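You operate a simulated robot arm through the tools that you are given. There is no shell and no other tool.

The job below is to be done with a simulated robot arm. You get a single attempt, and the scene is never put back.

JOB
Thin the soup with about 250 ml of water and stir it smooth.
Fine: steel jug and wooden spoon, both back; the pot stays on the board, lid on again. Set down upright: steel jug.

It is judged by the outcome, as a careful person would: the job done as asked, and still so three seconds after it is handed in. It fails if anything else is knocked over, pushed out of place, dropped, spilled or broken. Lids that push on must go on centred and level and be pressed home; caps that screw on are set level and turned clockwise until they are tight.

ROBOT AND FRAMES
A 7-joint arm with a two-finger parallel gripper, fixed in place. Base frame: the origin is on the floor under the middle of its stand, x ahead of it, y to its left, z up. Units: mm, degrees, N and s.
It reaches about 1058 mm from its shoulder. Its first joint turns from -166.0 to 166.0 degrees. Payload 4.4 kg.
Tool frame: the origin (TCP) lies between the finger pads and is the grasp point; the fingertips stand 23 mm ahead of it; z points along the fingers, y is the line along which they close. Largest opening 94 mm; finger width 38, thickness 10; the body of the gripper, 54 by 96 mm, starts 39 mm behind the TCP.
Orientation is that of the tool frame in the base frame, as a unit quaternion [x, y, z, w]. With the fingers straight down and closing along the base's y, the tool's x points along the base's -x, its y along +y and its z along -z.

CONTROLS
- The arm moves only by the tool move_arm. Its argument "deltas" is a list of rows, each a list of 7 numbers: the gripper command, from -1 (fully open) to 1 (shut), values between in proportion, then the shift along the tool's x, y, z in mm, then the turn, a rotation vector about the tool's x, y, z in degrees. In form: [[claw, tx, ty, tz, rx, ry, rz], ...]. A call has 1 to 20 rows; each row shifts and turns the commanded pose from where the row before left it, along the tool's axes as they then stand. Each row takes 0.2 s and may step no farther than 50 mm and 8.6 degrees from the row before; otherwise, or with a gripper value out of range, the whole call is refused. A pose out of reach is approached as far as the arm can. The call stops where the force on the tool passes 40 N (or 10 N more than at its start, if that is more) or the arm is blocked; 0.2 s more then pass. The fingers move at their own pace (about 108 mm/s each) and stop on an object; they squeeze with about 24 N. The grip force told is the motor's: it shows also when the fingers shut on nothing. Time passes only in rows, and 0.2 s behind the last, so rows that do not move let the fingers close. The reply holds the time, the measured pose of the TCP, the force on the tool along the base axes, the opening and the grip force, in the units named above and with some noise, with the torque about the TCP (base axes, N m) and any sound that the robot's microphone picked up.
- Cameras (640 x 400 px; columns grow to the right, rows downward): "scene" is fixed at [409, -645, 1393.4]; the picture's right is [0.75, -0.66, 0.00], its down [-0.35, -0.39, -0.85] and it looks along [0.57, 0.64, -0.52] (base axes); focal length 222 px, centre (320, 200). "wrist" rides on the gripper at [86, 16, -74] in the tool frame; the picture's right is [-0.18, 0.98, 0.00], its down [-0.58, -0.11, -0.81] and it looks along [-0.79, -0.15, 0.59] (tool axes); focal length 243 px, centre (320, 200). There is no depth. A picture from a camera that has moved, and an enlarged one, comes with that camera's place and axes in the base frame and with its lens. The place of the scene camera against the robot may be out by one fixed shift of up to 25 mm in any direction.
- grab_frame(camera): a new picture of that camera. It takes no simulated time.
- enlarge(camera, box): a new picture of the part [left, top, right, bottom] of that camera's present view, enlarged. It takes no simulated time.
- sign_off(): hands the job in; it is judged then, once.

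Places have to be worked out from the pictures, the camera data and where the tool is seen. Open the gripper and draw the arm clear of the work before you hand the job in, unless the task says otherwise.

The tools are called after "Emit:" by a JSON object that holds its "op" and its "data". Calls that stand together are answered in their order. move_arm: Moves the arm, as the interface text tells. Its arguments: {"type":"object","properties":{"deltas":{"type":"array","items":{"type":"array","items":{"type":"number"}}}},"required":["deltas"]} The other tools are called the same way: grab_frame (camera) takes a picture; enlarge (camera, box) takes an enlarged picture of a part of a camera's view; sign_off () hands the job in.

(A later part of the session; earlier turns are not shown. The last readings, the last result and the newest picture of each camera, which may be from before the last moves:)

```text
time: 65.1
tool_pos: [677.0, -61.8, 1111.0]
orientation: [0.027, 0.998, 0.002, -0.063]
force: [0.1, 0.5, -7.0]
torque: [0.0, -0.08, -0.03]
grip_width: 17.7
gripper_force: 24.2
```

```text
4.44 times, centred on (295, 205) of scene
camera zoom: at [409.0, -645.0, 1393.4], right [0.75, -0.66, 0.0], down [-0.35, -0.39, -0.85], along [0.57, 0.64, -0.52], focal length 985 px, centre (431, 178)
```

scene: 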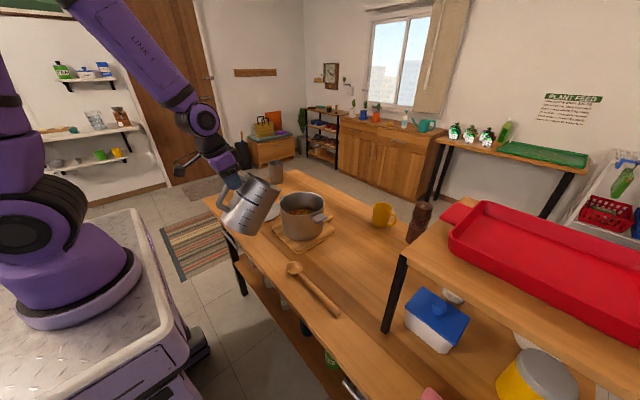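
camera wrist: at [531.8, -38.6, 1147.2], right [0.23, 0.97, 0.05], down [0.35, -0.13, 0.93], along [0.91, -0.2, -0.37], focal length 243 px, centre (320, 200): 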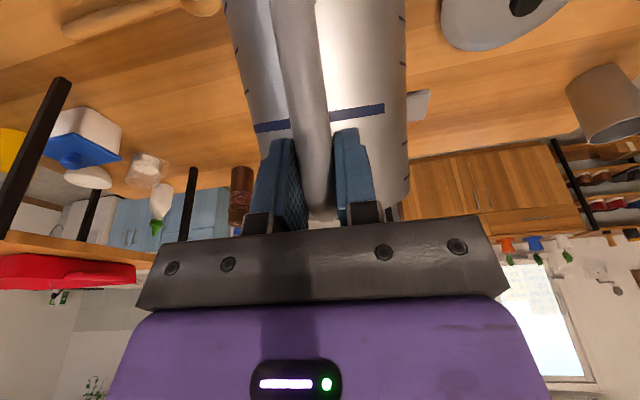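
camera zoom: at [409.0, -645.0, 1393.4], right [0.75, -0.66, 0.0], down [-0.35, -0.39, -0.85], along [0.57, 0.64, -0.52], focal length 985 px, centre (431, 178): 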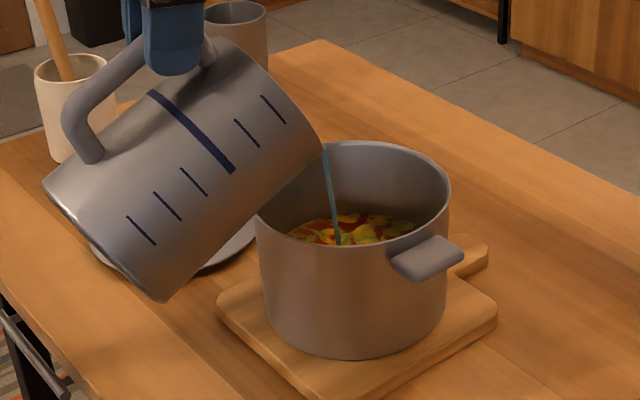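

Roughly 125 ml poured (mean about 6.6 N). The stream is thinning, so I tilt 2° more and keep reading.

Emit:
{"op": "move_arm", "data": {"deltas": [[1, -4.2, 0, -4.1, 0, 2, 0], [1, 0, 0, 0, 0, 0, 0], [1, 0, 0, 0, 0, 0, 0], [1, 0, 0, 0, 0, 0, 0], [1, 0, 0, 0, 0, 0, 0]]}}

Emit:
{"op": "move_arm", "data": {"deltas": [[1, 0, 0, 0, 0, 0, 0]]}}

Emit:
{"op": "move_arm", "data": {"deltas": [[1, 0, 0, 0, 0, 0, 0]]}}

Emit:
{"op": "move_arm", "data": {"deltas": [[1, 0, 0, 0, 0, 0, 0]]}}

Emit:
{"op": "move_arm", "data": {"deltas": [[1, 0, 0, 0, 0, 0, 0]]}}

Emit:
{"op": "enlarge", "data": {"camera": "scene", "box": [240, 160, 350, 250]}}

```text
time: 66.3
tool_pos: [682.9, -62.1, 1114.5]
orientation: [0.026, 0.996, 0.003, -0.08]
force: [0.1, 0.1, -6.9]
torque: [-0.02, -0.06, 0.01]
grip_width: 17.8
gripper_force: 24.1
```

```text
time: 66.7
tool_pos: [681.4, -62.8, 1113.9]
orientation: [0.026, 0.996, 0.002, -0.08]
force: [0.2, -0.6, -6.7]
torque: [0.03, -0.05, -0.02]
grip_width: 17.5
gripper_force: 24.3
```

```text
time: 67.1
tool_pos: [681.6, -62.1, 1115.1]
orientation: [0.026, 0.997, 0.002, -0.079]
force: [-0.5, 0.5, -5.8]
torque: [-0.04, -0.09, -0.02]
grip_width: 17.8
gripper_force: 24.2
```

```text
time: 67.5
tool_pos: [681.9, -63.1, 1114.5]
orientation: [0.026, 0.997, 0.002, -0.079]
force: [0.5, 0.3, -6.9]
torque: [-0.02, -0.07, -0.02]
grip_width: 17.9
gripper_force: 24.0
```

```text
time: 67.9
tool_pos: [682.8, -62.6, 1114.2]
orientation: [0.027, 0.996, 0.002, -0.08]
force: [0.5, 1.1, -6.4]
torque: [-0.04, -0.06, -0.01]
grip_width: 17.7
gripper_force: 24.0
```

```text
4.44 times, centred on (295, 205) of scene
camera zoom: at [409.0, -645.0, 1393.4], right [0.75, -0.66, 0.0], down [-0.35, -0.39, -0.85], along [0.57, 0.64, -0.52], focal length 985 px, centre (431, 178)
```

zoom: 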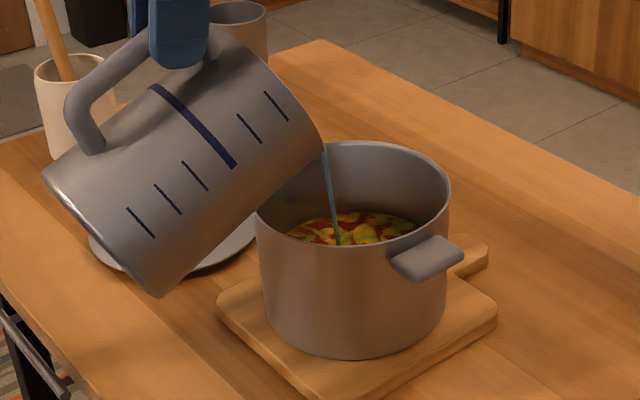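

Weight says about 135 ml so far, matching the geometry (≈350 ml left at 68°). Another 2° step, then wait.

Emit:
{"op": "move_arm", "data": {"deltas": [[1, -4.2, 0, -4.2, 0, 2, 0], [1, 0, 0, 0, 0, 0, 0], [1, 0, 0, 0, 0, 0, 0], [1, 0, 0, 0, 0, 0, 0], [1, 0, 0, 0, 0, 0, 0], [1, 0, 0, 0, 0, 0, 0], [1, 0, 0, 0, 0, 0, 0], [1, 0, 0, 0, 0, 0, 0]]}}

Emit:
{"op": "move_arm", "data": {"deltas": [[1, 0, 0, 0, 0, 0, 0]]}}

Emit:
{"op": "move_arm", "data": {"deltas": [[1, 0, 0, 0, 0, 0, 0]]}}

Emit:
{"op": "move_arm", "data": {"deltas": [[1, 0, 0, 0, 0, 0, 0]]}}

Emit:
{"op": "move_arm", "data": {"deltas": [[1, 0, 0, 0, 0, 0, 0]]}}

Emit:
{"op": "enlarge", "data": {"camera": "scene", "box": [240, 160, 350, 250]}}

```text
time: 69.7
tool_pos: [686.4, -61.6, 1118.3]
orientation: [0.027, 0.995, 0.002, -0.097]
force: [-0.3, 0.4, -5.7]
torque: [0.0, -0.11, 0.01]
grip_width: 17.5
gripper_force: 23.8
```

```text
time: 70.1
tool_pos: [687.8, -62.0, 1117.9]
orientation: [0.026, 0.995, 0.004, -0.096]
force: [0.0, -0.1, -5.1]
torque: [0.0, -0.06, -0.01]
grip_width: 17.9
gripper_force: 23.7
```

```text
time: 70.5
tool_pos: [686.7, -60.8, 1118.5]
orientation: [0.026, 0.995, 0.003, -0.096]
force: [0.5, 0.1, -5.1]
torque: [-0.01, -0.07, -0.01]
grip_width: 17.9
gripper_force: 23.8
```

```text
time: 70.9
tool_pos: [686.8, -60.7, 1118.0]
orientation: [0.026, 0.995, 0.002, -0.098]
force: [0.0, -0.6, -5.9]
torque: [0.01, -0.08, -0.01]
grip_width: 17.4
gripper_force: 24.2
```

```text
time: 71.3
tool_pos: [687.3, -61.2, 1118.3]
orientation: [0.025, 0.995, 0.003, -0.097]
force: [0.5, -0.1, -5.7]
torque: [0.0, -0.08, -0.04]
grip_width: 17.8
gripper_force: 24.2
```

```text
4.44 times, centred on (295, 205) of scene
camera zoom: at [409.0, -645.0, 1393.4], right [0.75, -0.66, 0.0], down [-0.35, -0.39, -0.85], along [0.57, 0.64, -0.52], focal length 985 px, centre (431, 178)
```

zoom: 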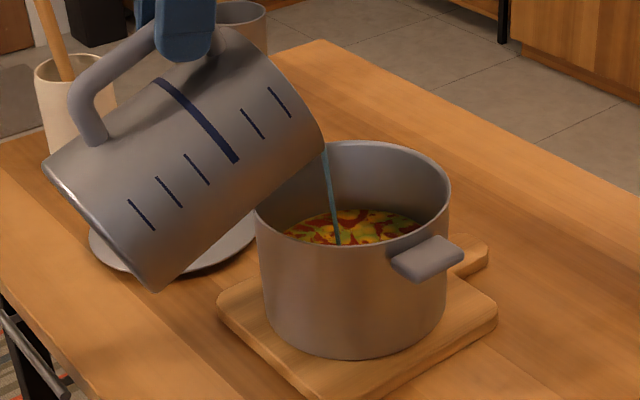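

The reading has dropped to about 5.5 N (≈240 ml out). I tilt back right away to stop the stream, then weigh carefully.

Emit:
{"op": "move_arm", "data": {"deltas": [[1, 8.2, 0, 8.2, 0, -4, 0], [1, 8.2, 0, 7.5, 0, -4, 0], [1, 8, 0, 4, 0, -4, 0], [1, 0, 0, 0, 0, 0, 0], [1, 0, 0, 0, 0, 0, 0]]}}

Emit:
{"op": "enlarge", "data": {"camera": "scene", "box": [240, 160, 350, 250]}}

Emit:
{"op": "move_arm", "data": {"deltas": [[1, 0, 0, 0, 0, 0, 0]]}}

Emit:
{"op": "move_arm", "data": {"deltas": [[1, 0, 0, 0, 0, 0, 0]]}}

Emit:
{"op": "move_arm", "data": {"deltas": [[1, 0, 0, 0, 0, 0, 0]]}}

Emit:
{"op": "move_arm", "data": {"deltas": [[1, 0, 0, 0, 0, 0, 0]]}}

Emit:
{"op": "move_arm", "data": {"deltas": [[1, 0, 0, 0, 0, 0, 0]]}}

Emit:
{"op": "move_arm", "data": {"deltas": [[1, 0, 0, 0, 0, 0, 0]]}}

Emit:
{"op": "move_arm", "data": {"deltas": [[1, 0, 0, 0, 0, 0, 0]]}}

Emit:
{"op": "move_arm", "data": {"deltas": [[1, 0, 0, 0, 0, 0, 0]]}}

Emit:
{"op": "enlarge", "data": {"camera": "scene", "box": [240, 160, 350, 250]}}

```text
time: 72.5
tool_pos: [660.9, -61.1, 1101.1]
orientation: [0.027, 1.0, 0.001, 0.008]
force: [0.5, 0.3, -5.7]
torque: [0.02, 0.09, 0.0]
grip_width: 17.3
gripper_force: 23.8
```

```text
4.44 times, centred on (295, 205) of scene
camera zoom: at [409.0, -645.0, 1393.4], right [0.75, -0.66, 0.0], down [-0.35, -0.39, -0.85], along [0.57, 0.64, -0.52], focal length 985 px, centre (431, 178)
```

zoom: 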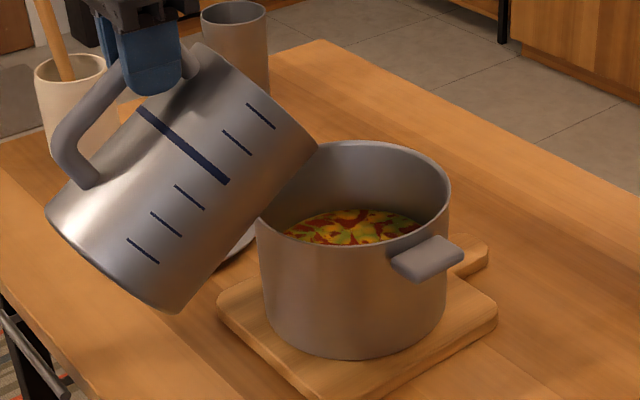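

```text
time: 72.9
tool_pos: [661.5, -60.7, 1101.9]
orientation: [0.026, 1.0, -0.001, 0.008]
force: [0.3, -0.4, -5.7]
torque: [-0.02, 0.07, -0.01]
grip_width: 17.6
gripper_force: 24.1
```

```text
time: 73.3
tool_pos: [659.9, -62.0, 1101.5]
orientation: [0.025, 1.0, 0.0, 0.007]
force: [0.3, 0.8, -5.4]
torque: [0.0, 0.06, -0.02]
grip_width: 17.7
gripper_force: 24.7
```

```text
time: 73.7
tool_pos: [659.4, -60.5, 1101.7]
orientation: [0.026, 1.0, -0.001, 0.009]
force: [-0.3, -0.3, -6.0]
torque: [0.01, 0.06, 0.02]
grip_width: 17.5
gripper_force: 23.9
```

```text
time: 74.1
tool_pos: [660.6, -59.9, 1101.5]
orientation: [0.025, 1.0, 0.0, 0.008]
force: [0.3, -0.1, -6.1]
torque: [-0.03, 0.03, 0.02]
grip_width: 17.8
gripper_force: 24.0
```

```text
time: 74.5
tool_pos: [659.8, -60.8, 1100.9]
orientation: [0.026, 1.0, 0.0, 0.008]
force: [-0.1, 0.4, -5.6]
torque: [0.01, 0.05, 0.03]
grip_width: 18.0
gripper_force: 23.8
```

```text
time: 74.9
tool_pos: [660.2, -61.2, 1101.3]
orientation: [0.026, 1.0, 0.0, 0.007]
force: [-0.2, -0.2, -5.7]
torque: [-0.04, 0.05, 0.01]
grip_width: 17.6
gripper_force: 24.3
```

```text
time: 75.3
tool_pos: [661.3, -60.1, 1100.8]
orientation: [0.026, 1.0, -0.001, 0.008]
force: [0.1, 0.9, -4.8]
torque: [-0.01, 0.05, 0.03]
grip_width: 17.8
gripper_force: 24.3
```

```text
time: 75.7
tool_pos: [660.5, -60.3, 1101.0]
orientation: [0.026, 1.0, 0.0, 0.008]
force: [-0.4, -0.6, -5.4]
torque: [0.02, 0.05, 0.03]
grip_width: 17.7
gripper_force: 23.5
```

```text
4.44 times, centred on (295, 205) of scene
camera zoom: at [409.0, -645.0, 1393.4], right [0.75, -0.66, 0.0], down [-0.35, -0.39, -0.85], along [0.57, 0.64, -0.52], focal length 985 px, centre (431, 178)
```

zoom: 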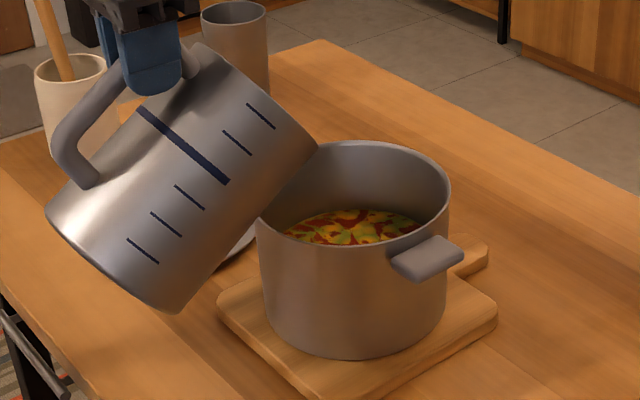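

Nine stationary readings average 5.6 N against a 7.81 N baseline: about 225 ml poured, and the soup level rise (≈11 mm) agrees. I top it up with a short pour of roughly 20 ml at the same tilt.

Emit:
{"op": "move_arm", "data": {"deltas": [[1, -8, 0, -4, 0, 4, 0], [1, -8.2, 0, -7.5, 0, 4, 0], [1, -8.2, 0, -8.2, 0, 4, 0], [1, 0, 0, 0, 0, 0, 0], [1, 0, 0, 0, 0, 0, 0], [1, 0, 0, 0, 0, 0, 0]]}}

Emit:
{"op": "enlarge", "data": {"camera": "scene", "box": [240, 160, 350, 250]}}

Emit:
{"op": "move_arm", "data": {"deltas": [[1, 8.2, 0, 8.2, 0, -4, 0], [1, 8.2, 0, 7.5, 0, -4, 0], [1, 8, 0, 4, 0, -4, 0], [1, 0, 0, 0, 0, 0, 0], [1, 0, 0, 0, 0, 0, 0]]}}

Emit:
{"op": "move_arm", "data": {"deltas": [[1, 0, 0, 0, 0, 0, 0]]}}

Emit:
{"op": "move_arm", "data": {"deltas": [[1, 0, 0, 0, 0, 0, 0]]}}

Emit:
{"op": "move_arm", "data": {"deltas": [[1, 0, 0, 0, 0, 0, 0]]}}

Emit:
{"op": "move_arm", "data": {"deltas": [[1, 0, 0, 0, 0, 0, 0]]}}

Emit:
{"op": "move_arm", "data": {"deltas": [[1, 0, 0, 0, 0, 0, 0]]}}

Emit:
{"op": "move_arm", "data": {"deltas": [[1, 0, 0, 0, 0, 0, 0]]}}

Emit:
{"op": "enlarge", "data": {"camera": "scene", "box": [240, 160, 350, 250]}}

```text
time: 77.1
tool_pos: [684.3, -63.4, 1119.5]
orientation: [0.026, 0.995, 0.003, -0.097]
force: [-0.1, -0.3, -6.2]
torque: [-0.02, -0.07, 0.01]
grip_width: 17.8
gripper_force: 23.6
```

```text
4.44 times, centred on (295, 205) of scene
camera zoom: at [409.0, -645.0, 1393.4], right [0.75, -0.66, 0.0], down [-0.35, -0.39, -0.85], along [0.57, 0.64, -0.52], focal length 985 px, centre (431, 178)
```

zoom: 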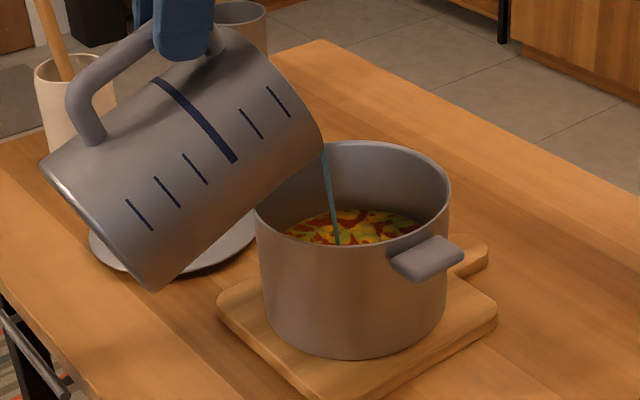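

```text
time: 78.3
tool_pos: [659.3, -61.0, 1104.3]
orientation: [0.027, 1.0, -0.001, 0.008]
force: [-0.1, -0.1, -4.9]
torque: [0.0, 0.07, 0.03]
grip_width: 17.4
gripper_force: 23.8
```

```text
time: 78.7
tool_pos: [658.2, -62.1, 1104.5]
orientation: [0.026, 1.0, 0.0, 0.008]
force: [0.4, 0.2, -5.5]
torque: [0.03, 0.06, -0.02]
grip_width: 17.8
gripper_force: 24.0
```

```text
time: 79.1
tool_pos: [657.7, -60.2, 1103.1]
orientation: [0.027, 1.0, 0.0, 0.008]
force: [0.2, -0.1, -5.7]
torque: [0.0, 0.07, 0.01]
grip_width: 17.6
gripper_force: 24.0
```

```text
time: 79.5
tool_pos: [658.6, -62.1, 1103.8]
orientation: [0.026, 1.0, -0.001, 0.008]
force: [0.2, 0.2, -5.0]
torque: [0.0, 0.04, 0.01]
grip_width: 17.7
gripper_force: 24.1
```

```text
time: 79.9
tool_pos: [658.7, -61.5, 1102.6]
orientation: [0.026, 1.0, 0.0, 0.009]
force: [-0.4, 0.7, -6.0]
torque: [-0.01, 0.06, -0.02]
grip_width: 17.6
gripper_force: 23.8
```

```text
time: 80.3
tool_pos: [658.9, -60.3, 1103.9]
orientation: [0.027, 1.0, 0.0, 0.007]
force: [0.2, -0.3, -5.7]
torque: [-0.01, 0.04, -0.01]
grip_width: 17.7
gripper_force: 23.3
```

```text
time: 80.7
tool_pos: [659.2, -60.2, 1103.8]
orientation: [0.026, 1.0, 0.0, 0.007]
force: [0.7, -0.3, -5.9]
torque: [-0.01, 0.05, 0.03]
grip_width: 17.8
gripper_force: 24.3
```

```text
4.44 times, centred on (295, 205) of scene
camera zoom: at [409.0, -645.0, 1393.4], right [0.75, -0.66, 0.0], down [-0.35, -0.39, -0.85], along [0.57, 0.64, -0.52], focal length 985 px, centre (431, 178)
```

zoom: 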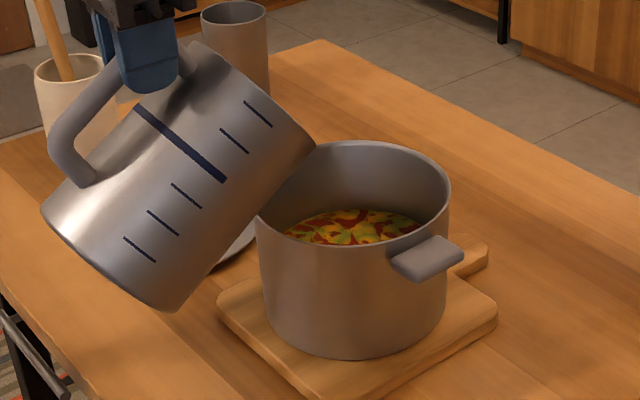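

Post-pour readings average about 5.5 N. I take a few more for certainty before taking the jug away.

Emit:
{"op": "move_arm", "data": {"deltas": [[1, 0, 0, 0, 0, 0, 0]]}}

Emit:
{"op": "move_arm", "data": {"deltas": [[1, 0, 0, 0, 0, 0, 0]]}}

Emit:
{"op": "move_arm", "data": {"deltas": [[1, 0, 0, 0, 0, 0, 0]]}}

Emit:
{"op": "move_arm", "data": {"deltas": [[1, 0, 0, 0, 0, 0, 0]]}}

Emit:
{"op": "move_arm", "data": {"deltas": [[1, 0, 0, 0, 0, 0, 0]]}}

Emit:
{"op": "move_arm", "data": {"deltas": [[1, 0, 0, 0, 0, 0, 0]]}}

Emit:
{"op": "move_arm", "data": {"deltas": [[1, 0, 0, 0, 0, 0, 0]]}}

Emit:
{"op": "move_arm", "data": {"deltas": [[1, 0, 0, 0, 0, 0, 0]]}}

```text
time: 81.1
tool_pos: [658.1, -60.9, 1104.1]
orientation: [0.027, 1.0, 0.0, 0.008]
force: [0.3, 0.4, -5.4]
torque: [0.05, 0.05, 0.0]
grip_width: 17.6
gripper_force: 24.0
```

```text
time: 81.5
tool_pos: [658.8, -60.1, 1103.9]
orientation: [0.026, 1.0, 0.0, 0.008]
force: [-0.6, -0.7, -5.8]
torque: [-0.03, 0.04, 0.01]
grip_width: 17.9
gripper_force: 23.8
```

```text
time: 81.9
tool_pos: [658.6, -61.2, 1103.5]
orientation: [0.027, 1.0, 0.0, 0.009]
force: [0.1, -0.5, -5.9]
torque: [-0.02, 0.06, 0.0]
grip_width: 17.7
gripper_force: 23.7
```

```text
time: 82.3
tool_pos: [658.6, -61.1, 1103.2]
orientation: [0.027, 1.0, 0.0, 0.008]
force: [-0.6, 0.7, -5.5]
torque: [0.0, 0.08, -0.02]
grip_width: 17.7
gripper_force: 23.7
```

```text
time: 82.7
tool_pos: [658.5, -60.5, 1105.0]
orientation: [0.026, 1.0, -0.001, 0.009]
force: [-0.8, -0.6, -5.5]
torque: [0.0, 0.1, 0.01]
grip_width: 17.8
gripper_force: 24.3
```

```text
time: 83.1
tool_pos: [659.2, -61.1, 1104.0]
orientation: [0.026, 1.0, 0.0, 0.007]
force: [0.6, -0.2, -4.8]
torque: [0.03, 0.04, -0.02]
grip_width: 17.7
gripper_force: 23.3
```

```text
time: 83.5
tool_pos: [658.8, -61.2, 1104.3]
orientation: [0.027, 1.0, 0.001, 0.007]
force: [0.1, -0.6, -5.5]
torque: [-0.02, 0.05, 0.01]
grip_width: 17.8
gripper_force: 23.7
```

```text
time: 83.9
tool_pos: [658.7, -60.9, 1104.6]
orientation: [0.026, 1.0, 0.0, 0.007]
force: [0.3, 0.4, -6.4]
torque: [-0.01, 0.04, -0.01]
grip_width: 17.8
gripper_force: 24.4
```

Fifteen readings average 5.57 N, about 229 ml poured. One more short top-up of the same kind brings it close to 250 ml.

Emit:
{"op": "move_arm", "data": {"deltas": [[1, -8.2, 0, -3, 0, 4, 0], [1, -8.4, 0, -6.5, 0, 4, 0], [1, -8.4, 0, -8.2, 0, 4.3, 0], [1, 0, 0, 0, 0, 0, 0], [1, 0, 0, 0, 0, 0, 0], [1, 0, 0, 0, 0, 0, 0], [1, 0, 0, 0, 0, 0, 0], [1, 8.4, 0, 8.2, 0, -4.3, 0], [1, 8.4, 0, 6.5, 0, -4, 0], [1, 8.2, 0, 3, 0, -4, 0], [1, 0, 0, 0, 0, 0, 0], [1, 0, 0, 0, 0, 0, 0]]}}

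Emit:
{"op": "move_arm", "data": {"deltas": [[1, 0, 0, 0, 0, 0, 0]]}}

Emit:
{"op": "move_arm", "data": {"deltas": [[1, 0, 0, 0, 0, 0, 0]]}}

Emit:
{"op": "move_arm", "data": {"deltas": [[1, 0, 0, 0, 0, 0, 0]]}}

Emit:
{"op": "move_arm", "data": {"deltas": [[1, 0, 0, 0, 0, 0, 0]]}}

Emit:
{"op": "move_arm", "data": {"deltas": [[1, 0, 0, 0, 0, 0, 0]]}}

Emit:
{"op": "move_arm", "data": {"deltas": [[1, 0, 0, 0, 0, 0, 0]]}}

Emit:
{"op": "move_arm", "data": {"deltas": [[1, 0, 0, 0, 0, 0, 0]]}}

Emit:
{"op": "move_arm", "data": {"deltas": [[1, 0, 0, 0, 0, 0, 0]]}}

Emit:
{"op": "enlarge", "data": {"camera": "scene", "box": [240, 160, 350, 250]}}

```text
time: 86.5
tool_pos: [657.6, -60.8, 1105.8]
orientation: [0.026, 1.0, 0.0, 0.008]
force: [0.1, -0.1, -4.7]
torque: [0.0, 0.07, 0.0]
grip_width: 17.7
gripper_force: 23.2
```

```text
time: 86.9
tool_pos: [656.1, -60.6, 1105.9]
orientation: [0.027, 1.0, 0.0, 0.008]
force: [0.6, 0.6, -5.8]
torque: [0.01, 0.01, -0.02]
grip_width: 17.6
gripper_force: 24.0
```

```text
time: 87.3
tool_pos: [656.7, -60.8, 1105.6]
orientation: [0.026, 1.0, 0.0, 0.008]
force: [0.0, -0.2, -6.2]
torque: [0.0, 0.06, -0.02]
grip_width: 17.8
gripper_force: 24.0
```

```text
time: 87.7
tool_pos: [657.6, -61.9, 1106.1]
orientation: [0.025, 1.0, 0.0, 0.008]
force: [0.2, -0.1, -6.0]
torque: [-0.01, 0.06, 0.03]
grip_width: 18.0
gripper_force: 24.1
```

```text
time: 88.1
tool_pos: [656.1, -60.3, 1104.9]
orientation: [0.026, 1.0, 0.0, 0.008]
force: [0.0, 0.1, -5.3]
torque: [0.0, 0.06, 0.0]
grip_width: 17.7
gripper_force: 23.8
```

```text
time: 88.5
tool_pos: [657.1, -60.8, 1106.3]
orientation: [0.026, 1.0, 0.0, 0.008]
force: [-0.6, -0.3, -5.5]
torque: [0.0, 0.01, -0.03]
grip_width: 17.6
gripper_force: 24.1
```

```text
time: 88.9
tool_pos: [657.0, -61.3, 1106.2]
orientation: [0.026, 1.0, -0.001, 0.008]
force: [0.7, 0.6, -6.1]
torque: [0.02, 0.09, 0.0]
grip_width: 17.9
gripper_force: 24.6
```

```text
time: 89.3
tool_pos: [658.2, -60.7, 1105.1]
orientation: [0.026, 1.0, 0.0, 0.008]
force: [0.3, 0.3, -4.9]
torque: [0.0, 0.09, 0.0]
grip_width: 17.5
gripper_force: 23.8
```

```text
time: 89.7
tool_pos: [657.3, -59.9, 1105.2]
orientation: [0.027, 1.0, -0.001, 0.008]
force: [-0.1, 0.4, -5.4]
torque: [0.01, 0.06, -0.01]
grip_width: 17.4
gripper_force: 24.5
```

```text
4.44 times, centred on (295, 205) of scene
camera zoom: at [409.0, -645.0, 1393.4], right [0.75, -0.66, 0.0], down [-0.35, -0.39, -0.85], along [0.57, 0.64, -0.52], focal length 985 px, centre (431, 178)
```

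zoom: 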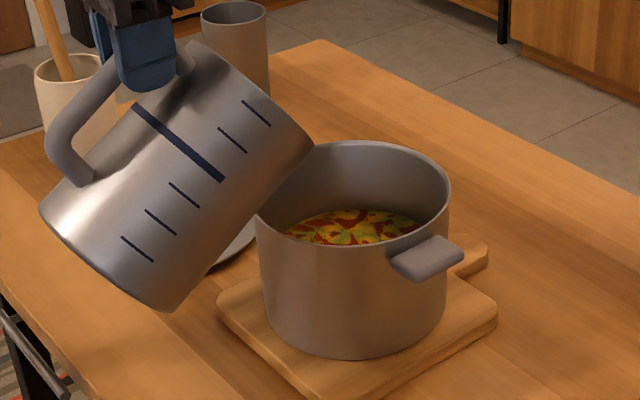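

Still around 232 ml by the pooled average. I do one last short pour, slightly steeper, for about 15 ml more.

Emit:
{"op": "move_arm", "data": {"deltas": [[1, -8.6, 0, -2, 0, 4.5, 0], [1, -8.8, 0, -6, 0, 4.5, 0], [1, -8.8, 0, -8, 0, 4.5, 0], [1, 0, 0, 0, 0, 0, 0], [1, 0, 0, 0, 0, 0, 0], [1, 0, 0, 0, 0, 0, 0]]}}

Emit:
{"op": "enlarge", "data": {"camera": "scene", "box": [240, 160, 350, 250]}}

Emit:
{"op": "move_arm", "data": {"deltas": [[1, 8.8, 0, 8, 0, -4.5, 0], [1, 8.8, 0, 6, 0, -4.5, 0], [1, 8.6, 0, 2, 0, -4.5, 0], [1, 0, 0, 0, 0, 0, 0], [1, 0, 0, 0, 0, 0, 0]]}}

Emit:
{"op": "move_arm", "data": {"deltas": [[1, 0, 0, 0, 0, 0, 0]]}}

Emit:
{"op": "move_arm", "data": {"deltas": [[1, 0, 0, 0, 0, 0, 0]]}}

Emit:
{"op": "move_arm", "data": {"deltas": [[1, 0, 0, 0, 0, 0, 0]]}}

Emit:
{"op": "move_arm", "data": {"deltas": [[1, 0, 0, 0, 0, 0, 0]]}}

Emit:
{"op": "move_arm", "data": {"deltas": [[1, 0, 0, 0, 0, 0, 0]]}}

Emit:
{"op": "move_arm", "data": {"deltas": [[1, 0, 0, 0, 0, 0, 0]]}}

Emit:
{"op": "move_arm", "data": {"deltas": [[1, 0, 0, 0, 0, 0, 0]]}}

Emit:
{"op": "move_arm", "data": {"deltas": [[1, 0, 0, 0, 0, 0, 0]]}}

Emit:
{"op": "enlarge", "data": {"camera": "scene", "box": [240, 160, 350, 250]}}

```text
time: 91.1
tool_pos: [684.7, -61.3, 1119.2]
orientation: [0.026, 0.994, 0.002, -0.11]
force: [0.2, 0.1, -5.4]
torque: [-0.07, -0.08, 0.01]
grip_width: 17.5
gripper_force: 24.3
```

```text
4.44 times, centred on (295, 205) of scene
camera zoom: at [409.0, -645.0, 1393.4], right [0.75, -0.66, 0.0], down [-0.35, -0.39, -0.85], along [0.57, 0.64, -0.52], focal length 985 px, centre (431, 178)
```

zoom: 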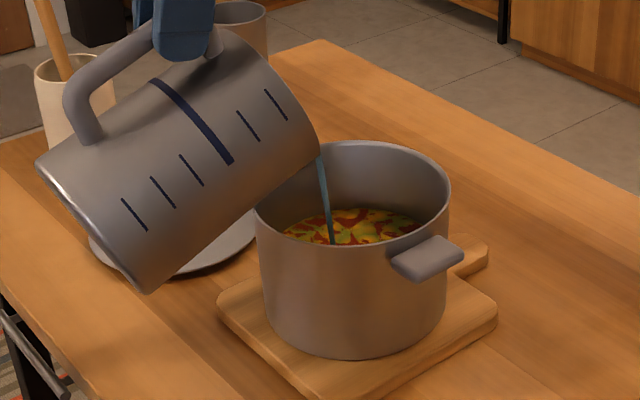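

```text
time: 92.3
tool_pos: [656.7, -61.7, 1108.2]
orientation: [0.027, 1.0, 0.0, 0.008]
force: [0.1, 0.5, -5.0]
torque: [0.0, 0.05, -0.02]
grip_width: 17.6
gripper_force: 23.7
```

```text
time: 92.7
tool_pos: [656.4, -60.5, 1108.2]
orientation: [0.025, 1.0, 0.0, 0.008]
force: [0.8, 0.1, -5.3]
torque: [-0.02, 0.04, -0.01]
grip_width: 17.8
gripper_force: 24.0
```

```text
time: 93.1
tool_pos: [655.0, -60.9, 1107.5]
orientation: [0.027, 1.0, 0.0, 0.007]
force: [-0.6, 0.3, -4.5]
torque: [0.01, 0.04, 0.0]
grip_width: 17.6
gripper_force: 23.8
```

```text
time: 93.5
tool_pos: [655.5, -60.3, 1108.3]
orientation: [0.026, 1.0, 0.0, 0.008]
force: [0.0, 0.9, -6.2]
torque: [0.0, 0.07, 0.01]
grip_width: 17.9
gripper_force: 24.1
```

```text
time: 93.9
tool_pos: [656.4, -60.3, 1108.0]
orientation: [0.026, 1.0, 0.0, 0.008]
force: [-0.3, 0.5, -5.9]
torque: [0.0, 0.01, -0.02]
grip_width: 17.6
gripper_force: 23.4
```

```text
time: 94.3
tool_pos: [655.4, -60.7, 1107.8]
orientation: [0.027, 1.0, -0.001, 0.008]
force: [0.6, -0.1, -4.6]
torque: [0.02, 0.05, 0.01]
grip_width: 17.7
gripper_force: 24.3
```

```text
time: 94.7
tool_pos: [656.9, -62.1, 1107.3]
orientation: [0.027, 1.0, 0.001, 0.008]
force: [0.8, 0.7, -5.3]
torque: [0.01, 0.04, 0.0]
grip_width: 17.6
gripper_force: 24.1
```

```text
time: 95.1
tool_pos: [656.0, -60.4, 1109.3]
orientation: [0.026, 1.0, 0.0, 0.008]
force: [0.5, -0.3, -5.3]
torque: [-0.01, 0.08, 0.01]
grip_width: 17.9
gripper_force: 24.1
```

```text
time: 95.5
tool_pos: [655.5, -60.7, 1108.0]
orientation: [0.027, 1.0, 0.0, 0.008]
force: [0.8, -0.2, -6.0]
torque: [-0.01, 0.01, -0.04]
grip_width: 17.6
gripper_force: 24.2
```

```text
4.44 times, centred on (295, 205) of scene
camera zoom: at [409.0, -645.0, 1393.4], right [0.75, -0.66, 0.0], down [-0.35, -0.39, -0.85], along [0.57, 0.64, -0.52], focal length 985 px, centre (431, 178)
```

zoom: 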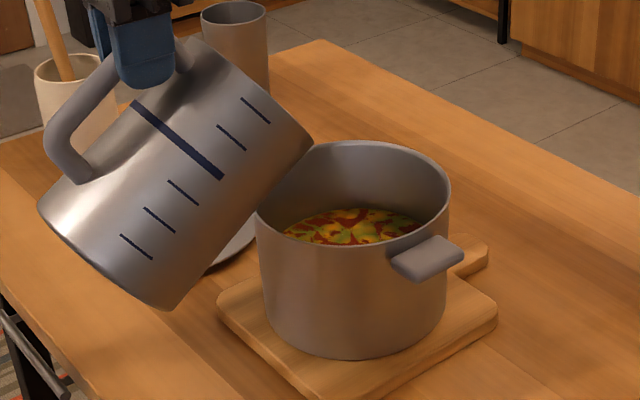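

Nine readings average 5.34 N: about 250 ml poured. I tip the jug back to about 44° over the pot, letting the spout clear, before I draw it away.

Emit:
{"op": "move_arm", "data": {"deltas": [[1, 0, 0, 0, 0, -3, 0], [1, 0, 0, 0, 0, -4, 0], [1, 0, 0, 0, 0, -4, 0], [1, 0, 0, 0, 0, -3, 0], [1, 0, 0, 0, 0, 0, 0], [1, 0, 0, 0, 0, 0, 0], [1, 0, 0, 0, 0, 0, 0], [1, 0, 0, 0, 0, 0, 0]]}}

Emit:
{"op": "enlarge", "data": {"camera": "scene", "box": [210, 140, 350, 250]}}

```text
time: 97.3
tool_pos: [656.9, -61.0, 1108.8]
orientation: [0.026, 0.991, -0.004, 0.13]
force: [0.1, 0.7, -5.0]
torque: [0.03, 0.17, -0.01]
grip_width: 17.5
gripper_force: 24.6
```

```text
3.64 times, centred on (280, 195) of scene
camera zoom: at [409.0, -645.0, 1393.4], right [0.75, -0.66, 0.0], down [-0.35, -0.39, -0.85], along [0.57, 0.64, -0.52], focal length 806 px, centre (466, 218)
```

zoom: 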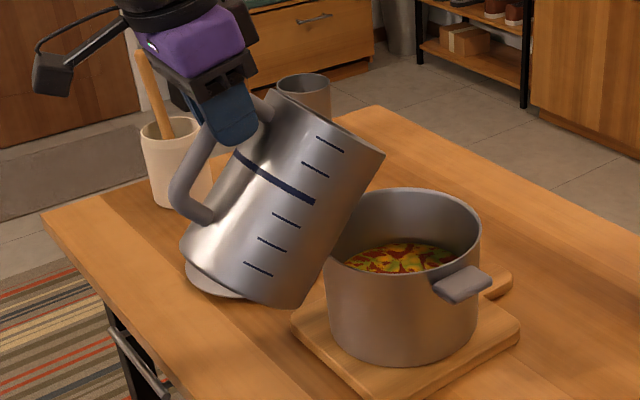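

The stream is gone and nothing drips. I draw the jug back, then sideways to its own lane at y ≈ -322.

Emit:
{"op": "move_arm", "data": {"deltas": [[1, 8.6, -0.5, -2.3, 0, 0, 0], [1, 17.2, -0.9, -4.6, 0, 0, 0], [1, 17.2, -0.9, -4.6, 0, 0, 0], [1, 14.4, -0.8, -3.7, 0, 0, 0], [1, 0, 0, 0, 0, 0, 0], [1, -0.6, -12, 0.2, 0, 0, 0], [1, -1.1, -22, 0.3, 0, 0, 0], [1, -1.4, -28, 0.4, 0, 0, 0], [1, -1.4, -28, 0.4, 0, 0, 0], [1, -1.4, -28, 0.4, 0, 0, 0], [1, -1.4, -28, 0.4, 0, 0, 0], [1, -1.4, -28, 0.4, 0, 0, 0], [1, -1.4, -28, 0.4, 0, 0, 0], [1, -1.4, -28, 0.4, 0, 0, 0], [1, -1.0, -20, 0.3, 0, 0, 0], [1, -0.6, -13.6, 0.2, 0, 0, 0], [1, 0, 0, 0, 0, 0, 0]]}}

Emit:
{"op": "grab_frame", "data": {"camera": "scene"}}

Emit:
{"op": "grab_frame", "data": {"camera": "wrist"}}

```text
time: 100.9
tool_pos: [596.2, -324.5, 1106.1]
orientation: [0.026, 0.991, -0.003, 0.129]
force: [-0.4, -0.6, -5.8]
torque: [0.0, 0.17, 0.02]
grip_width: 17.6
gripper_force: 23.8
```

```text
taken
```

scene: 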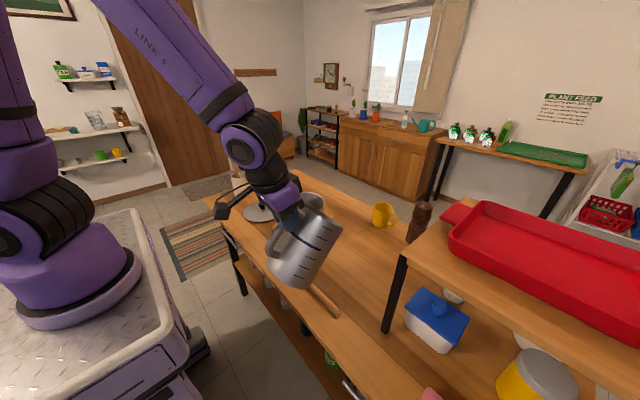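

```text
taken
camera wrist: at [494.9, -303.0, 1157.9], right [0.23, 0.97, 0.05], down [0.35, -0.13, 0.93], along [0.91, -0.2, -0.37], focal length 243 px, centre (320, 200)
```

wrist: 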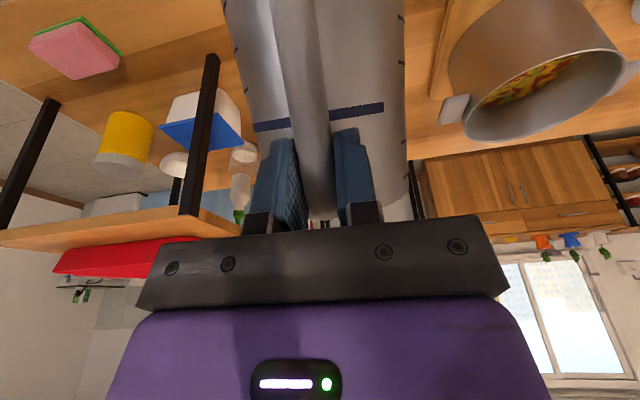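

The jug is steady. I move it forward above its original spot, still tilted, before I turn it upright.

Emit:
{"op": "move_arm", "data": {"deltas": [[1, -7.8, 0.6, 3.3, 0, 0, 0], [1, -15.5, 1.1, 6.7, 0, 0, 0], [1, -19.4, 1.4, 8.3, 0, 0, 0], [1, -19.4, 1.4, 8.3, 0, 0, 0], [1, -19.4, 1.4, 8.3, 0, 0, 0], [1, -19.4, 1.4, 8.3, 0, 0, 0], [1, -19.4, 1.4, 8.3, 0, 0, 0], [1, -19.4, 1.4, 8.3, 0, 0, 0], [1, -19.4, 1.4, 8.3, 0, 0, 0], [1, -15.5, 1.1, 6.7, 0, 0, 0], [1, -11.6, 0.8, 5.0, 0, 0, 0], [1, -7.8, 0.6, 3.3, 0, 0, 0], [1, 0, 0, 0, 0, 0, 0]]}}

Emit:
{"op": "move_arm", "data": {"deltas": [[1, 0, 0, 0, 0, -1.5, 0], [1, 0, 0, 0, 0, -3, 0], [1, 0, 0, 0, 0, -3, 0], [1, 0, 0, 0, 0, -3, 0], [1, 0, 0, 0, 0, -3, 0], [1, 0, 0, 0, 0, -3, 0], [1, 0, 0, 0, 0, -3, 0], [1, 0, 0, 0, 0, -3, 0], [1, 0, 0, 0, 0, -3, 0], [1, 0, 0, 0, 0, -3, 0], [1, 0, 0, 0, 0, -3, 0], [1, 0, 0, 0, 0, -3, 0], [1, 0, 0, 0, 0, -3, 0], [1, 0, 0, 0, 0, -3, 0], [1, 0, 0, 0, 0, -2.5, 0], [1, 0, 0, 0, 0, -1, 0], [1, 0, 0, 0, 0, 0, 0], [1, 0, 0, 0, 0, 0, 0]]}}

Emit:
{"op": "grab_frame", "data": {"camera": "scene"}}

Emit:
{"op": "enlarge", "data": {"camera": "scene", "box": [310, 150, 420, 250]}}

Emit:
{"op": "grab_frame", "data": {"camera": "wrist"}}

```text
time: 103.7
tool_pos: [806.6, -322.2, 1077.0]
orientation: [0.025, 0.991, -0.003, 0.13]
force: [0.7, 0.2, -5.8]
torque: [0.02, 0.16, 0.0]
grip_width: 17.8
gripper_force: 23.6
```

```text
time: 107.5
tool_pos: [807.5, -321.9, 1075.4]
orientation: [0.023, 0.871, -0.013, 0.491]
force: [0.3, -0.3, -5.8]
torque: [0.03, 0.53, 0.03]
grip_width: 17.6
gripper_force: 24.1
```

```text
taken
```

scene: 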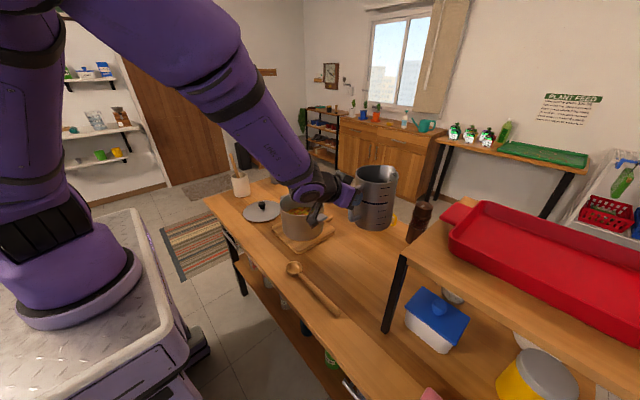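

```text
4.00 times, centred on (365, 200) of scene
camera zoom: at [409.0, -645.0, 1393.4], right [0.75, -0.66, 0.0], down [-0.35, -0.39, -0.85], along [0.57, 0.64, -0.52], focal length 886 px, centre (140, 200)
```

zoom: 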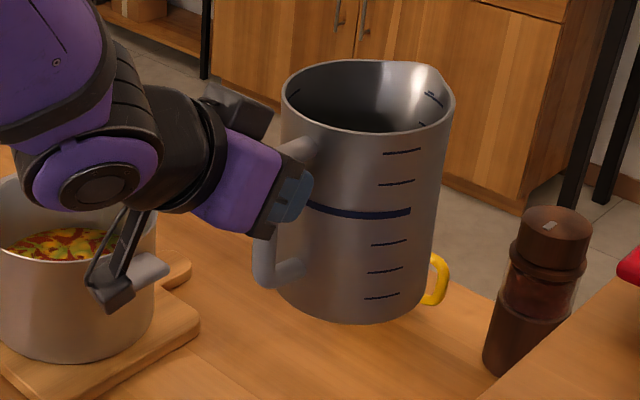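

```text
taken
camera wrist: at [698.9, -300.0, 1041.4], right [0.15, 0.98, 0.16], down [-0.39, -0.09, 0.91], along [0.91, -0.2, 0.37], focal length 243 px, centre (320, 200)
```

wrist: 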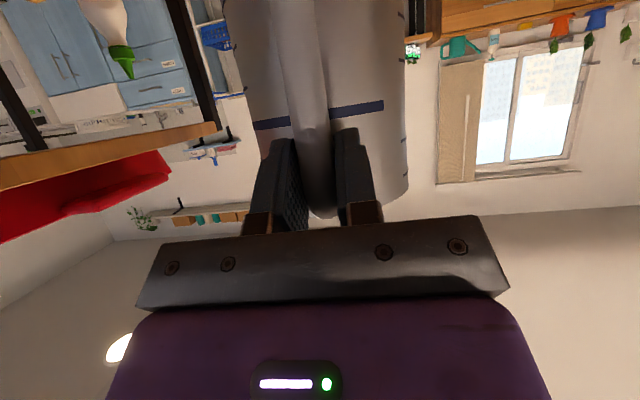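

The jug is upright within a degree or two and held at 0.53 N·m. I lower it towards its original place, stopping about 15 mm above the bench.

Emit:
{"op": "move_arm", "data": {"deltas": [[1, 5.3, 0.1, 3.1, 0, 0, 0], [1, 10.7, 0.1, 6.3, 0, 0, 0], [1, 13.4, 0.1, 7.8, 0, 0, 0], [1, 13.4, 0.1, 7.8, 0, 0, 0], [1, 13.4, 0.1, 7.8, 0, 0, 0], [1, 13.4, 0.1, 7.8, 0, 0, 0], [1, 13.4, 0.1, 7.8, 0, 0, 0], [1, 13.4, 0.1, 7.8, 0, 0, 0], [1, 13.4, 0.1, 7.8, 0, 0, 0], [1, 10.7, 0, 6.3, 0, 0, 0], [1, 8, 0, 4.7, 0, 0, 0], [1, 5.3, 0, 3.1, 0, 0, 0], [1, 0, 0, 0, 0, 0, 0], [1, 0, 0, 0, 0, 0, 0]]}}

Emit:
{"op": "enlarge", "data": {"camera": "scene", "box": [310, 200, 400, 280]}}

Emit:
{"op": "grab_frame", "data": {"camera": "wrist"}}

```text
time: 110.5
tool_pos: [802.2, -319.3, 920.5]
orientation: [0.023, 0.87, -0.013, 0.492]
force: [-0.4, -0.1, -5.9]
torque: [0.03, 0.52, 0.0]
grip_width: 17.6
gripper_force: 23.8
```

```text
5.00 times, centred on (355, 240) of scene
camera zoom: at [409.0, -645.0, 1393.4], right [0.75, -0.66, 0.0], down [-0.35, -0.39, -0.85], along [0.57, 0.64, -0.52], focal length 1108 px, centre (145, 0)
```

zoom: 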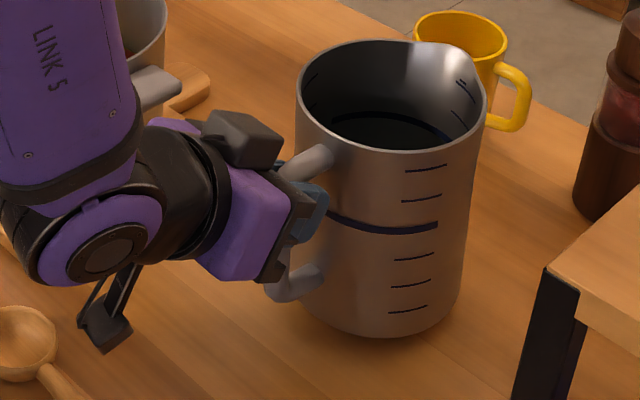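

```text
taken
camera wrist: at [695.1, -298.1, 885.8], right [0.15, 0.98, 0.16], down [-0.39, -0.09, 0.91], along [0.91, -0.2, 0.37], focal length 243 px, centre (320, 200)
```

wrist: 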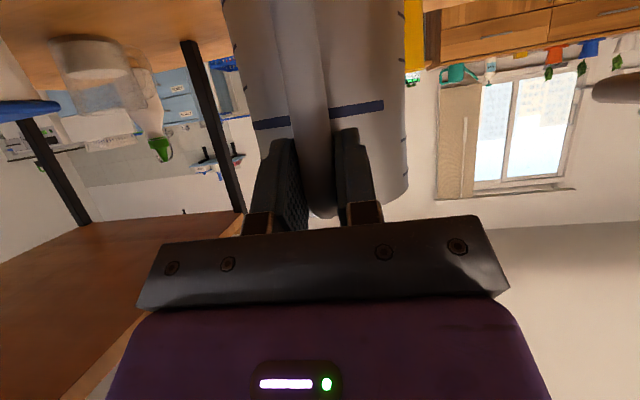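

Scene overlay shows the jug within about 1 mm of its original spot and tilted back by about 1°. I correct that and lower gently to contact.

Emit:
{"op": "move_arm", "data": {"deltas": [[1, 0, 0, 0, 0, 1.2, 0], [1, 3.4, 0, 2.1, 0, 0, 0], [1, 3.4, 0, 2.1, 0, 0, 0], [1, 0, 0, 0, 0, 0, 0]]}}

Emit:
{"op": "move_arm", "data": {"deltas": [[1, 1.7, 0, 1.04, 0, 0, 0], [1, 0, 0, 0, 0, 0, 0]]}}

Emit:
{"op": "move_arm", "data": {"deltas": [[1, 1.7, 0, 1.04, 0, 0, 0], [1, 0, 0, 0, 0, 0, 0]]}}

Emit:
{"op": "enlarge", "data": {"camera": "scene", "box": [310, 200, 400, 280]}}

```text
time: 111.5
tool_pos: [803.8, -319.4, 912.7]
orientation: [0.024, 0.876, -0.013, 0.482]
force: [0.5, -0.4, -5.0]
torque: [0.02, 0.5, -0.02]
grip_width: 17.9
gripper_force: 24.1
```

```text
time: 112.1
tool_pos: [803.9, -320.2, 911.7]
orientation: [0.023, 0.876, -0.013, 0.482]
force: [-0.3, 0.5, -6.2]
torque: [0.01, 0.48, -0.01]
grip_width: 17.8
gripper_force: 24.2
```

```text
time: 112.7
tool_pos: [804.8, -319.7, 909.6]
orientation: [0.022, 0.875, -0.012, 0.483]
force: [-0.1, 0.8, 0.1]
torque: [0.15, 0.3, 0.05]
grip_width: 17.6
gripper_force: 23.9
```

```text
5.00 times, centred on (355, 240) of scene
camera zoom: at [409.0, -645.0, 1393.4], right [0.75, -0.66, 0.0], down [-0.35, -0.39, -0.85], along [0.57, 0.64, -0.52], focal length 1108 px, centre (145, 0)
```

zoom: 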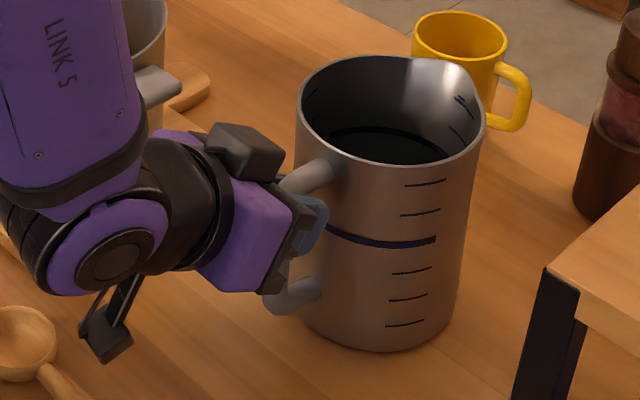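

The jug has touched down (the load moved to the bench). I lower another millimetre or two to seat it flat.

Emit:
{"op": "move_arm", "data": {"deltas": [[1, 1.3, 0, 0.8, 0, 0, 0], [1, 0, 0, 0, 0, 0, 0]]}}

Emit:
{"op": "enlarge", "data": {"camera": "scene", "box": [310, 200, 400, 280]}}

```text
time: 113.3
tool_pos: [803.4, -320.8, 910.0]
orientation: [0.022, 0.875, -0.013, 0.483]
force: [-4.4, 0.5, 17.7]
torque: [0.12, 0.04, 0.01]
grip_width: 17.8
gripper_force: 24.0
```

```text
5.00 times, centred on (355, 240) of scene
camera zoom: at [409.0, -645.0, 1393.4], right [0.75, -0.66, 0.0], down [-0.35, -0.39, -0.85], along [0.57, 0.64, -0.52], focal length 1108 px, centre (145, 0)
```

zoom: 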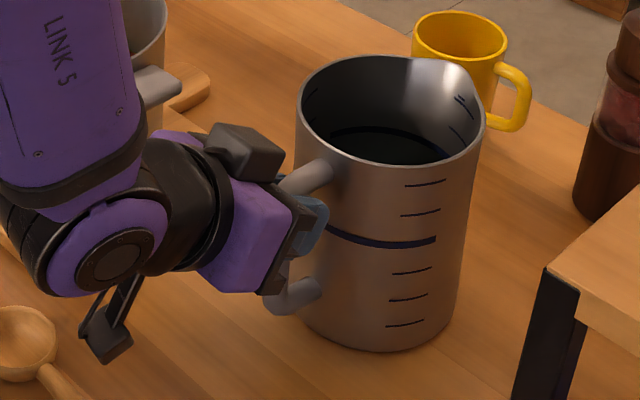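

The contact is on the jug's rear edge: comparing ticks with the original picture shows it leaning back about 2° and 3 mm forward. I raise slightly, rotate 2° nose-down about the handle, and set it down again.

Emit:
{"op": "move_arm", "data": {"deltas": [[1, -5.1, 0, -3.2, 0, 0, 0], [1, -0.6, 0, 1.0, 0, 2.0, 0], [1, 0, 0, 0, 0, 0, 0]]}}

Emit:
{"op": "move_arm", "data": {"deltas": [[1, 0, 0, 0, 0, 0, 0]]}}

Emit:
{"op": "enlarge", "data": {"camera": "scene", "box": [310, 200, 400, 280]}}

```text
time: 114.1
tool_pos: [805.1, -318.9, 913.4]
orientation: [0.023, 0.885, -0.012, 0.466]
force: [-0.8, -0.5, -5.5]
torque: [0.0, 0.49, -0.01]
grip_width: 17.7
gripper_force: 23.7
```

```text
time: 114.5
tool_pos: [806.3, -320.8, 913.3]
orientation: [0.024, 0.884, -0.013, 0.466]
force: [0.7, 0.7, -5.3]
torque: [0.01, 0.49, 0.0]
grip_width: 17.7
gripper_force: 23.9
```

```text
5.00 times, centred on (355, 240) of scene
camera zoom: at [409.0, -645.0, 1393.4], right [0.75, -0.66, 0.0], down [-0.35, -0.39, -0.85], along [0.57, 0.64, -0.52], focal length 1108 px, centre (145, 0)
```

zoom: 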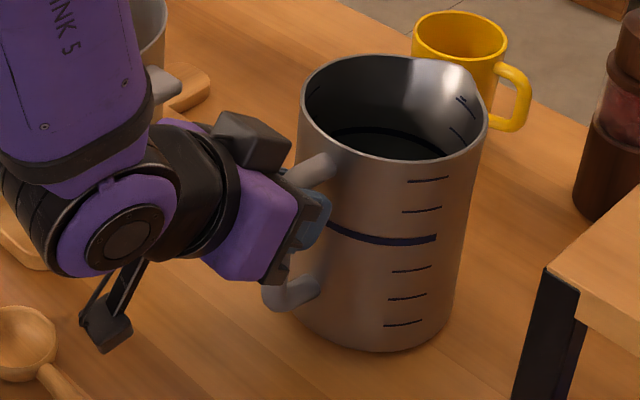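

Upright now and about 3 mm above the bench, aligned with the original within a millimetre. I lower those last millimetres.

Emit:
{"op": "move_arm", "data": {"deltas": [[1, 1.6, 0, 1.1, 0, 0, 0], [1, 0, 0, 0, 0, 0, 0]]}}

Emit:
{"op": "move_arm", "data": {"deltas": [[1, 0.8, 0, 0.6, 0, 0, 0], [1, 0, 0, 0, 0, 0, 0]]}}

Emit:
{"op": "enlarge", "data": {"camera": "scene", "box": [310, 200, 400, 280]}}

```text
time: 115.1
tool_pos: [804.7, -321.1, 912.6]
orientation: [0.023, 0.884, -0.012, 0.467]
force: [-1.4, -0.2, -0.7]
torque: [-0.04, -0.07, -0.06]
grip_width: 17.6
gripper_force: 23.7
```

```text
time: 115.7
tool_pos: [805.1, -319.6, 910.7]
orientation: [0.022, 0.884, -0.012, 0.466]
force: [-4.4, 0.0, 6.4]
torque: [-0.04, -0.65, -0.04]
grip_width: 17.7
gripper_force: 24.2
```

```text
5.00 times, centred on (355, 240) of scene
camera zoom: at [409.0, -645.0, 1393.4], right [0.75, -0.66, 0.0], down [-0.35, -0.39, -0.85], along [0.57, 0.64, -0.52], focal length 1108 px, centre (145, 0)
```

zoom: 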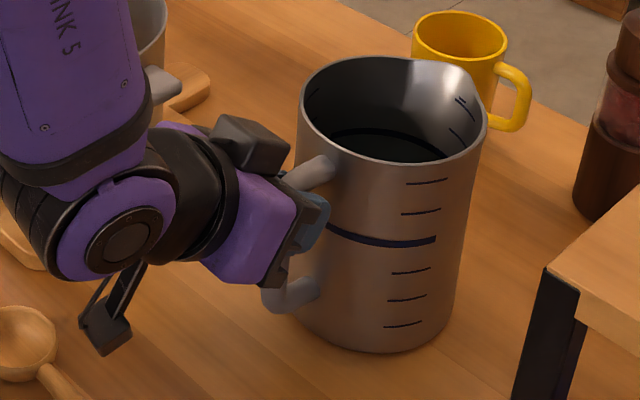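

The front edge touches now with the rear a hair above the bench. I lower 1 mm more to level it, then release.

Emit:
{"op": "move_arm", "data": {"deltas": [[1, 0.9, 0, 0.6, 0, 0, 0], [1, 0, 0, 0, 0, 0, 0]]}}

Emit:
{"op": "enlarge", "data": {"camera": "scene", "box": [310, 200, 400, 280]}}

```text
time: 116.3
tool_pos: [804.3, -319.5, 910.2]
orientation: [0.022, 0.884, -0.012, 0.467]
force: [-3.9, 1.1, 12.1]
torque: [0.05, 0.09, 0.04]
grip_width: 17.8
gripper_force: 24.5
```

```text
5.00 times, centred on (355, 240) of scene
camera zoom: at [409.0, -645.0, 1393.4], right [0.75, -0.66, 0.0], down [-0.35, -0.39, -0.85], along [0.57, 0.64, -0.52], focal length 1108 px, centre (145, 0)
```

zoom: 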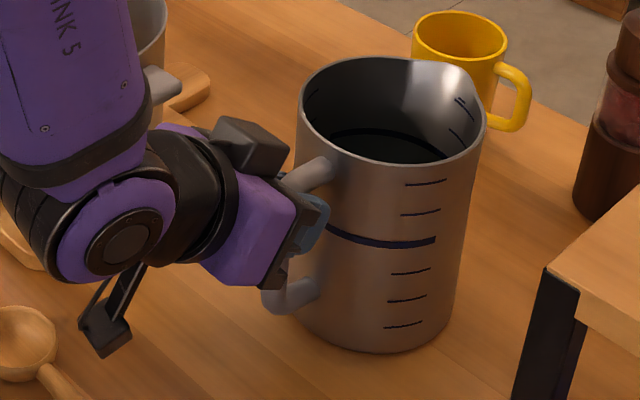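

It sits flat now (tick line slope matches the original). I relieve the downward pressure and open the fingers.

Emit:
{"op": "move_arm", "data": {"deltas": [[1, -1.2, 0, -0.85, 0, 0, 0], [1, 0, 0, 0, 0, 0, 0]]}}

Emit:
{"op": "move_arm", "data": {"deltas": [[0.5, 0, 0, 0, 0, 0, 0], [0.2, 0, 0, 0, 0, 0, 0], [-0.3, 0, 0, 0, 0, 0, 0], [-1, 0, 0, 0, 0, 0, 0], [-1, 0, 0, 0, 0, 0, 0], [-1, 0, 0, 0, 0, 0, 0]]}}

Emit:
{"op": "grab_frame", "data": {"camera": "wrist"}}

Emit:
{"op": "enlarge", "data": {"camera": "scene", "box": [310, 200, 400, 280]}}

```text
time: 116.9
tool_pos: [805.3, -320.2, 910.2]
orientation: [0.023, 0.884, -0.012, 0.466]
force: [1.0, 0.8, -3.2]
torque: [0.05, 0.08, 0.06]
grip_width: 17.8
gripper_force: 24.0
```

```text
time: 118.3
tool_pos: [804.6, -321.1, 911.6]
orientation: [0.023, 0.884, -0.012, 0.467]
force: [-0.6, -0.2, 0.5]
torque: [0.02, -0.02, 0.01]
grip_width: 93.9
gripper_force: 0.1
```

```text
taken
camera wrist: at [695.5, -298.7, 883.0], right [0.15, 0.98, 0.15], down [-0.34, -0.09, 0.93], along [0.93, -0.2, 0.32], focal length 243 px, centre (320, 200)
```

wrist: 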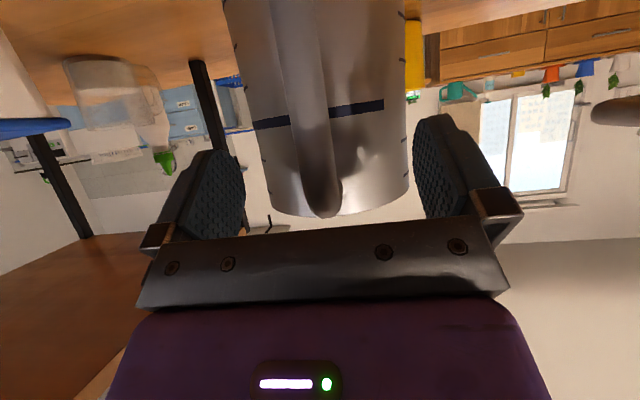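

```text
5.00 times, centred on (355, 240) of scene
camera zoom: at [409.0, -645.0, 1393.4], right [0.75, -0.66, 0.0], down [-0.35, -0.39, -0.85], along [0.57, 0.64, -0.52], focal length 1108 px, centre (145, 0)
```

zoom: 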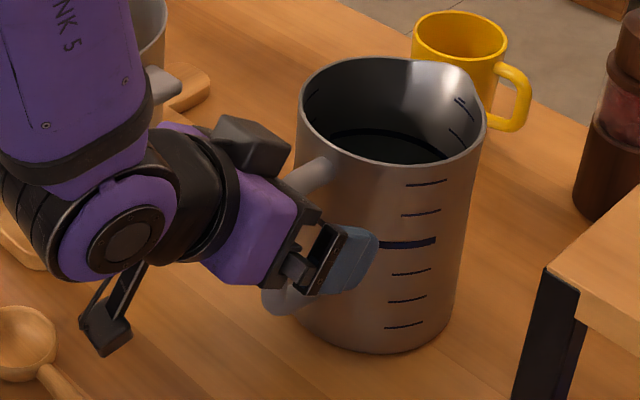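

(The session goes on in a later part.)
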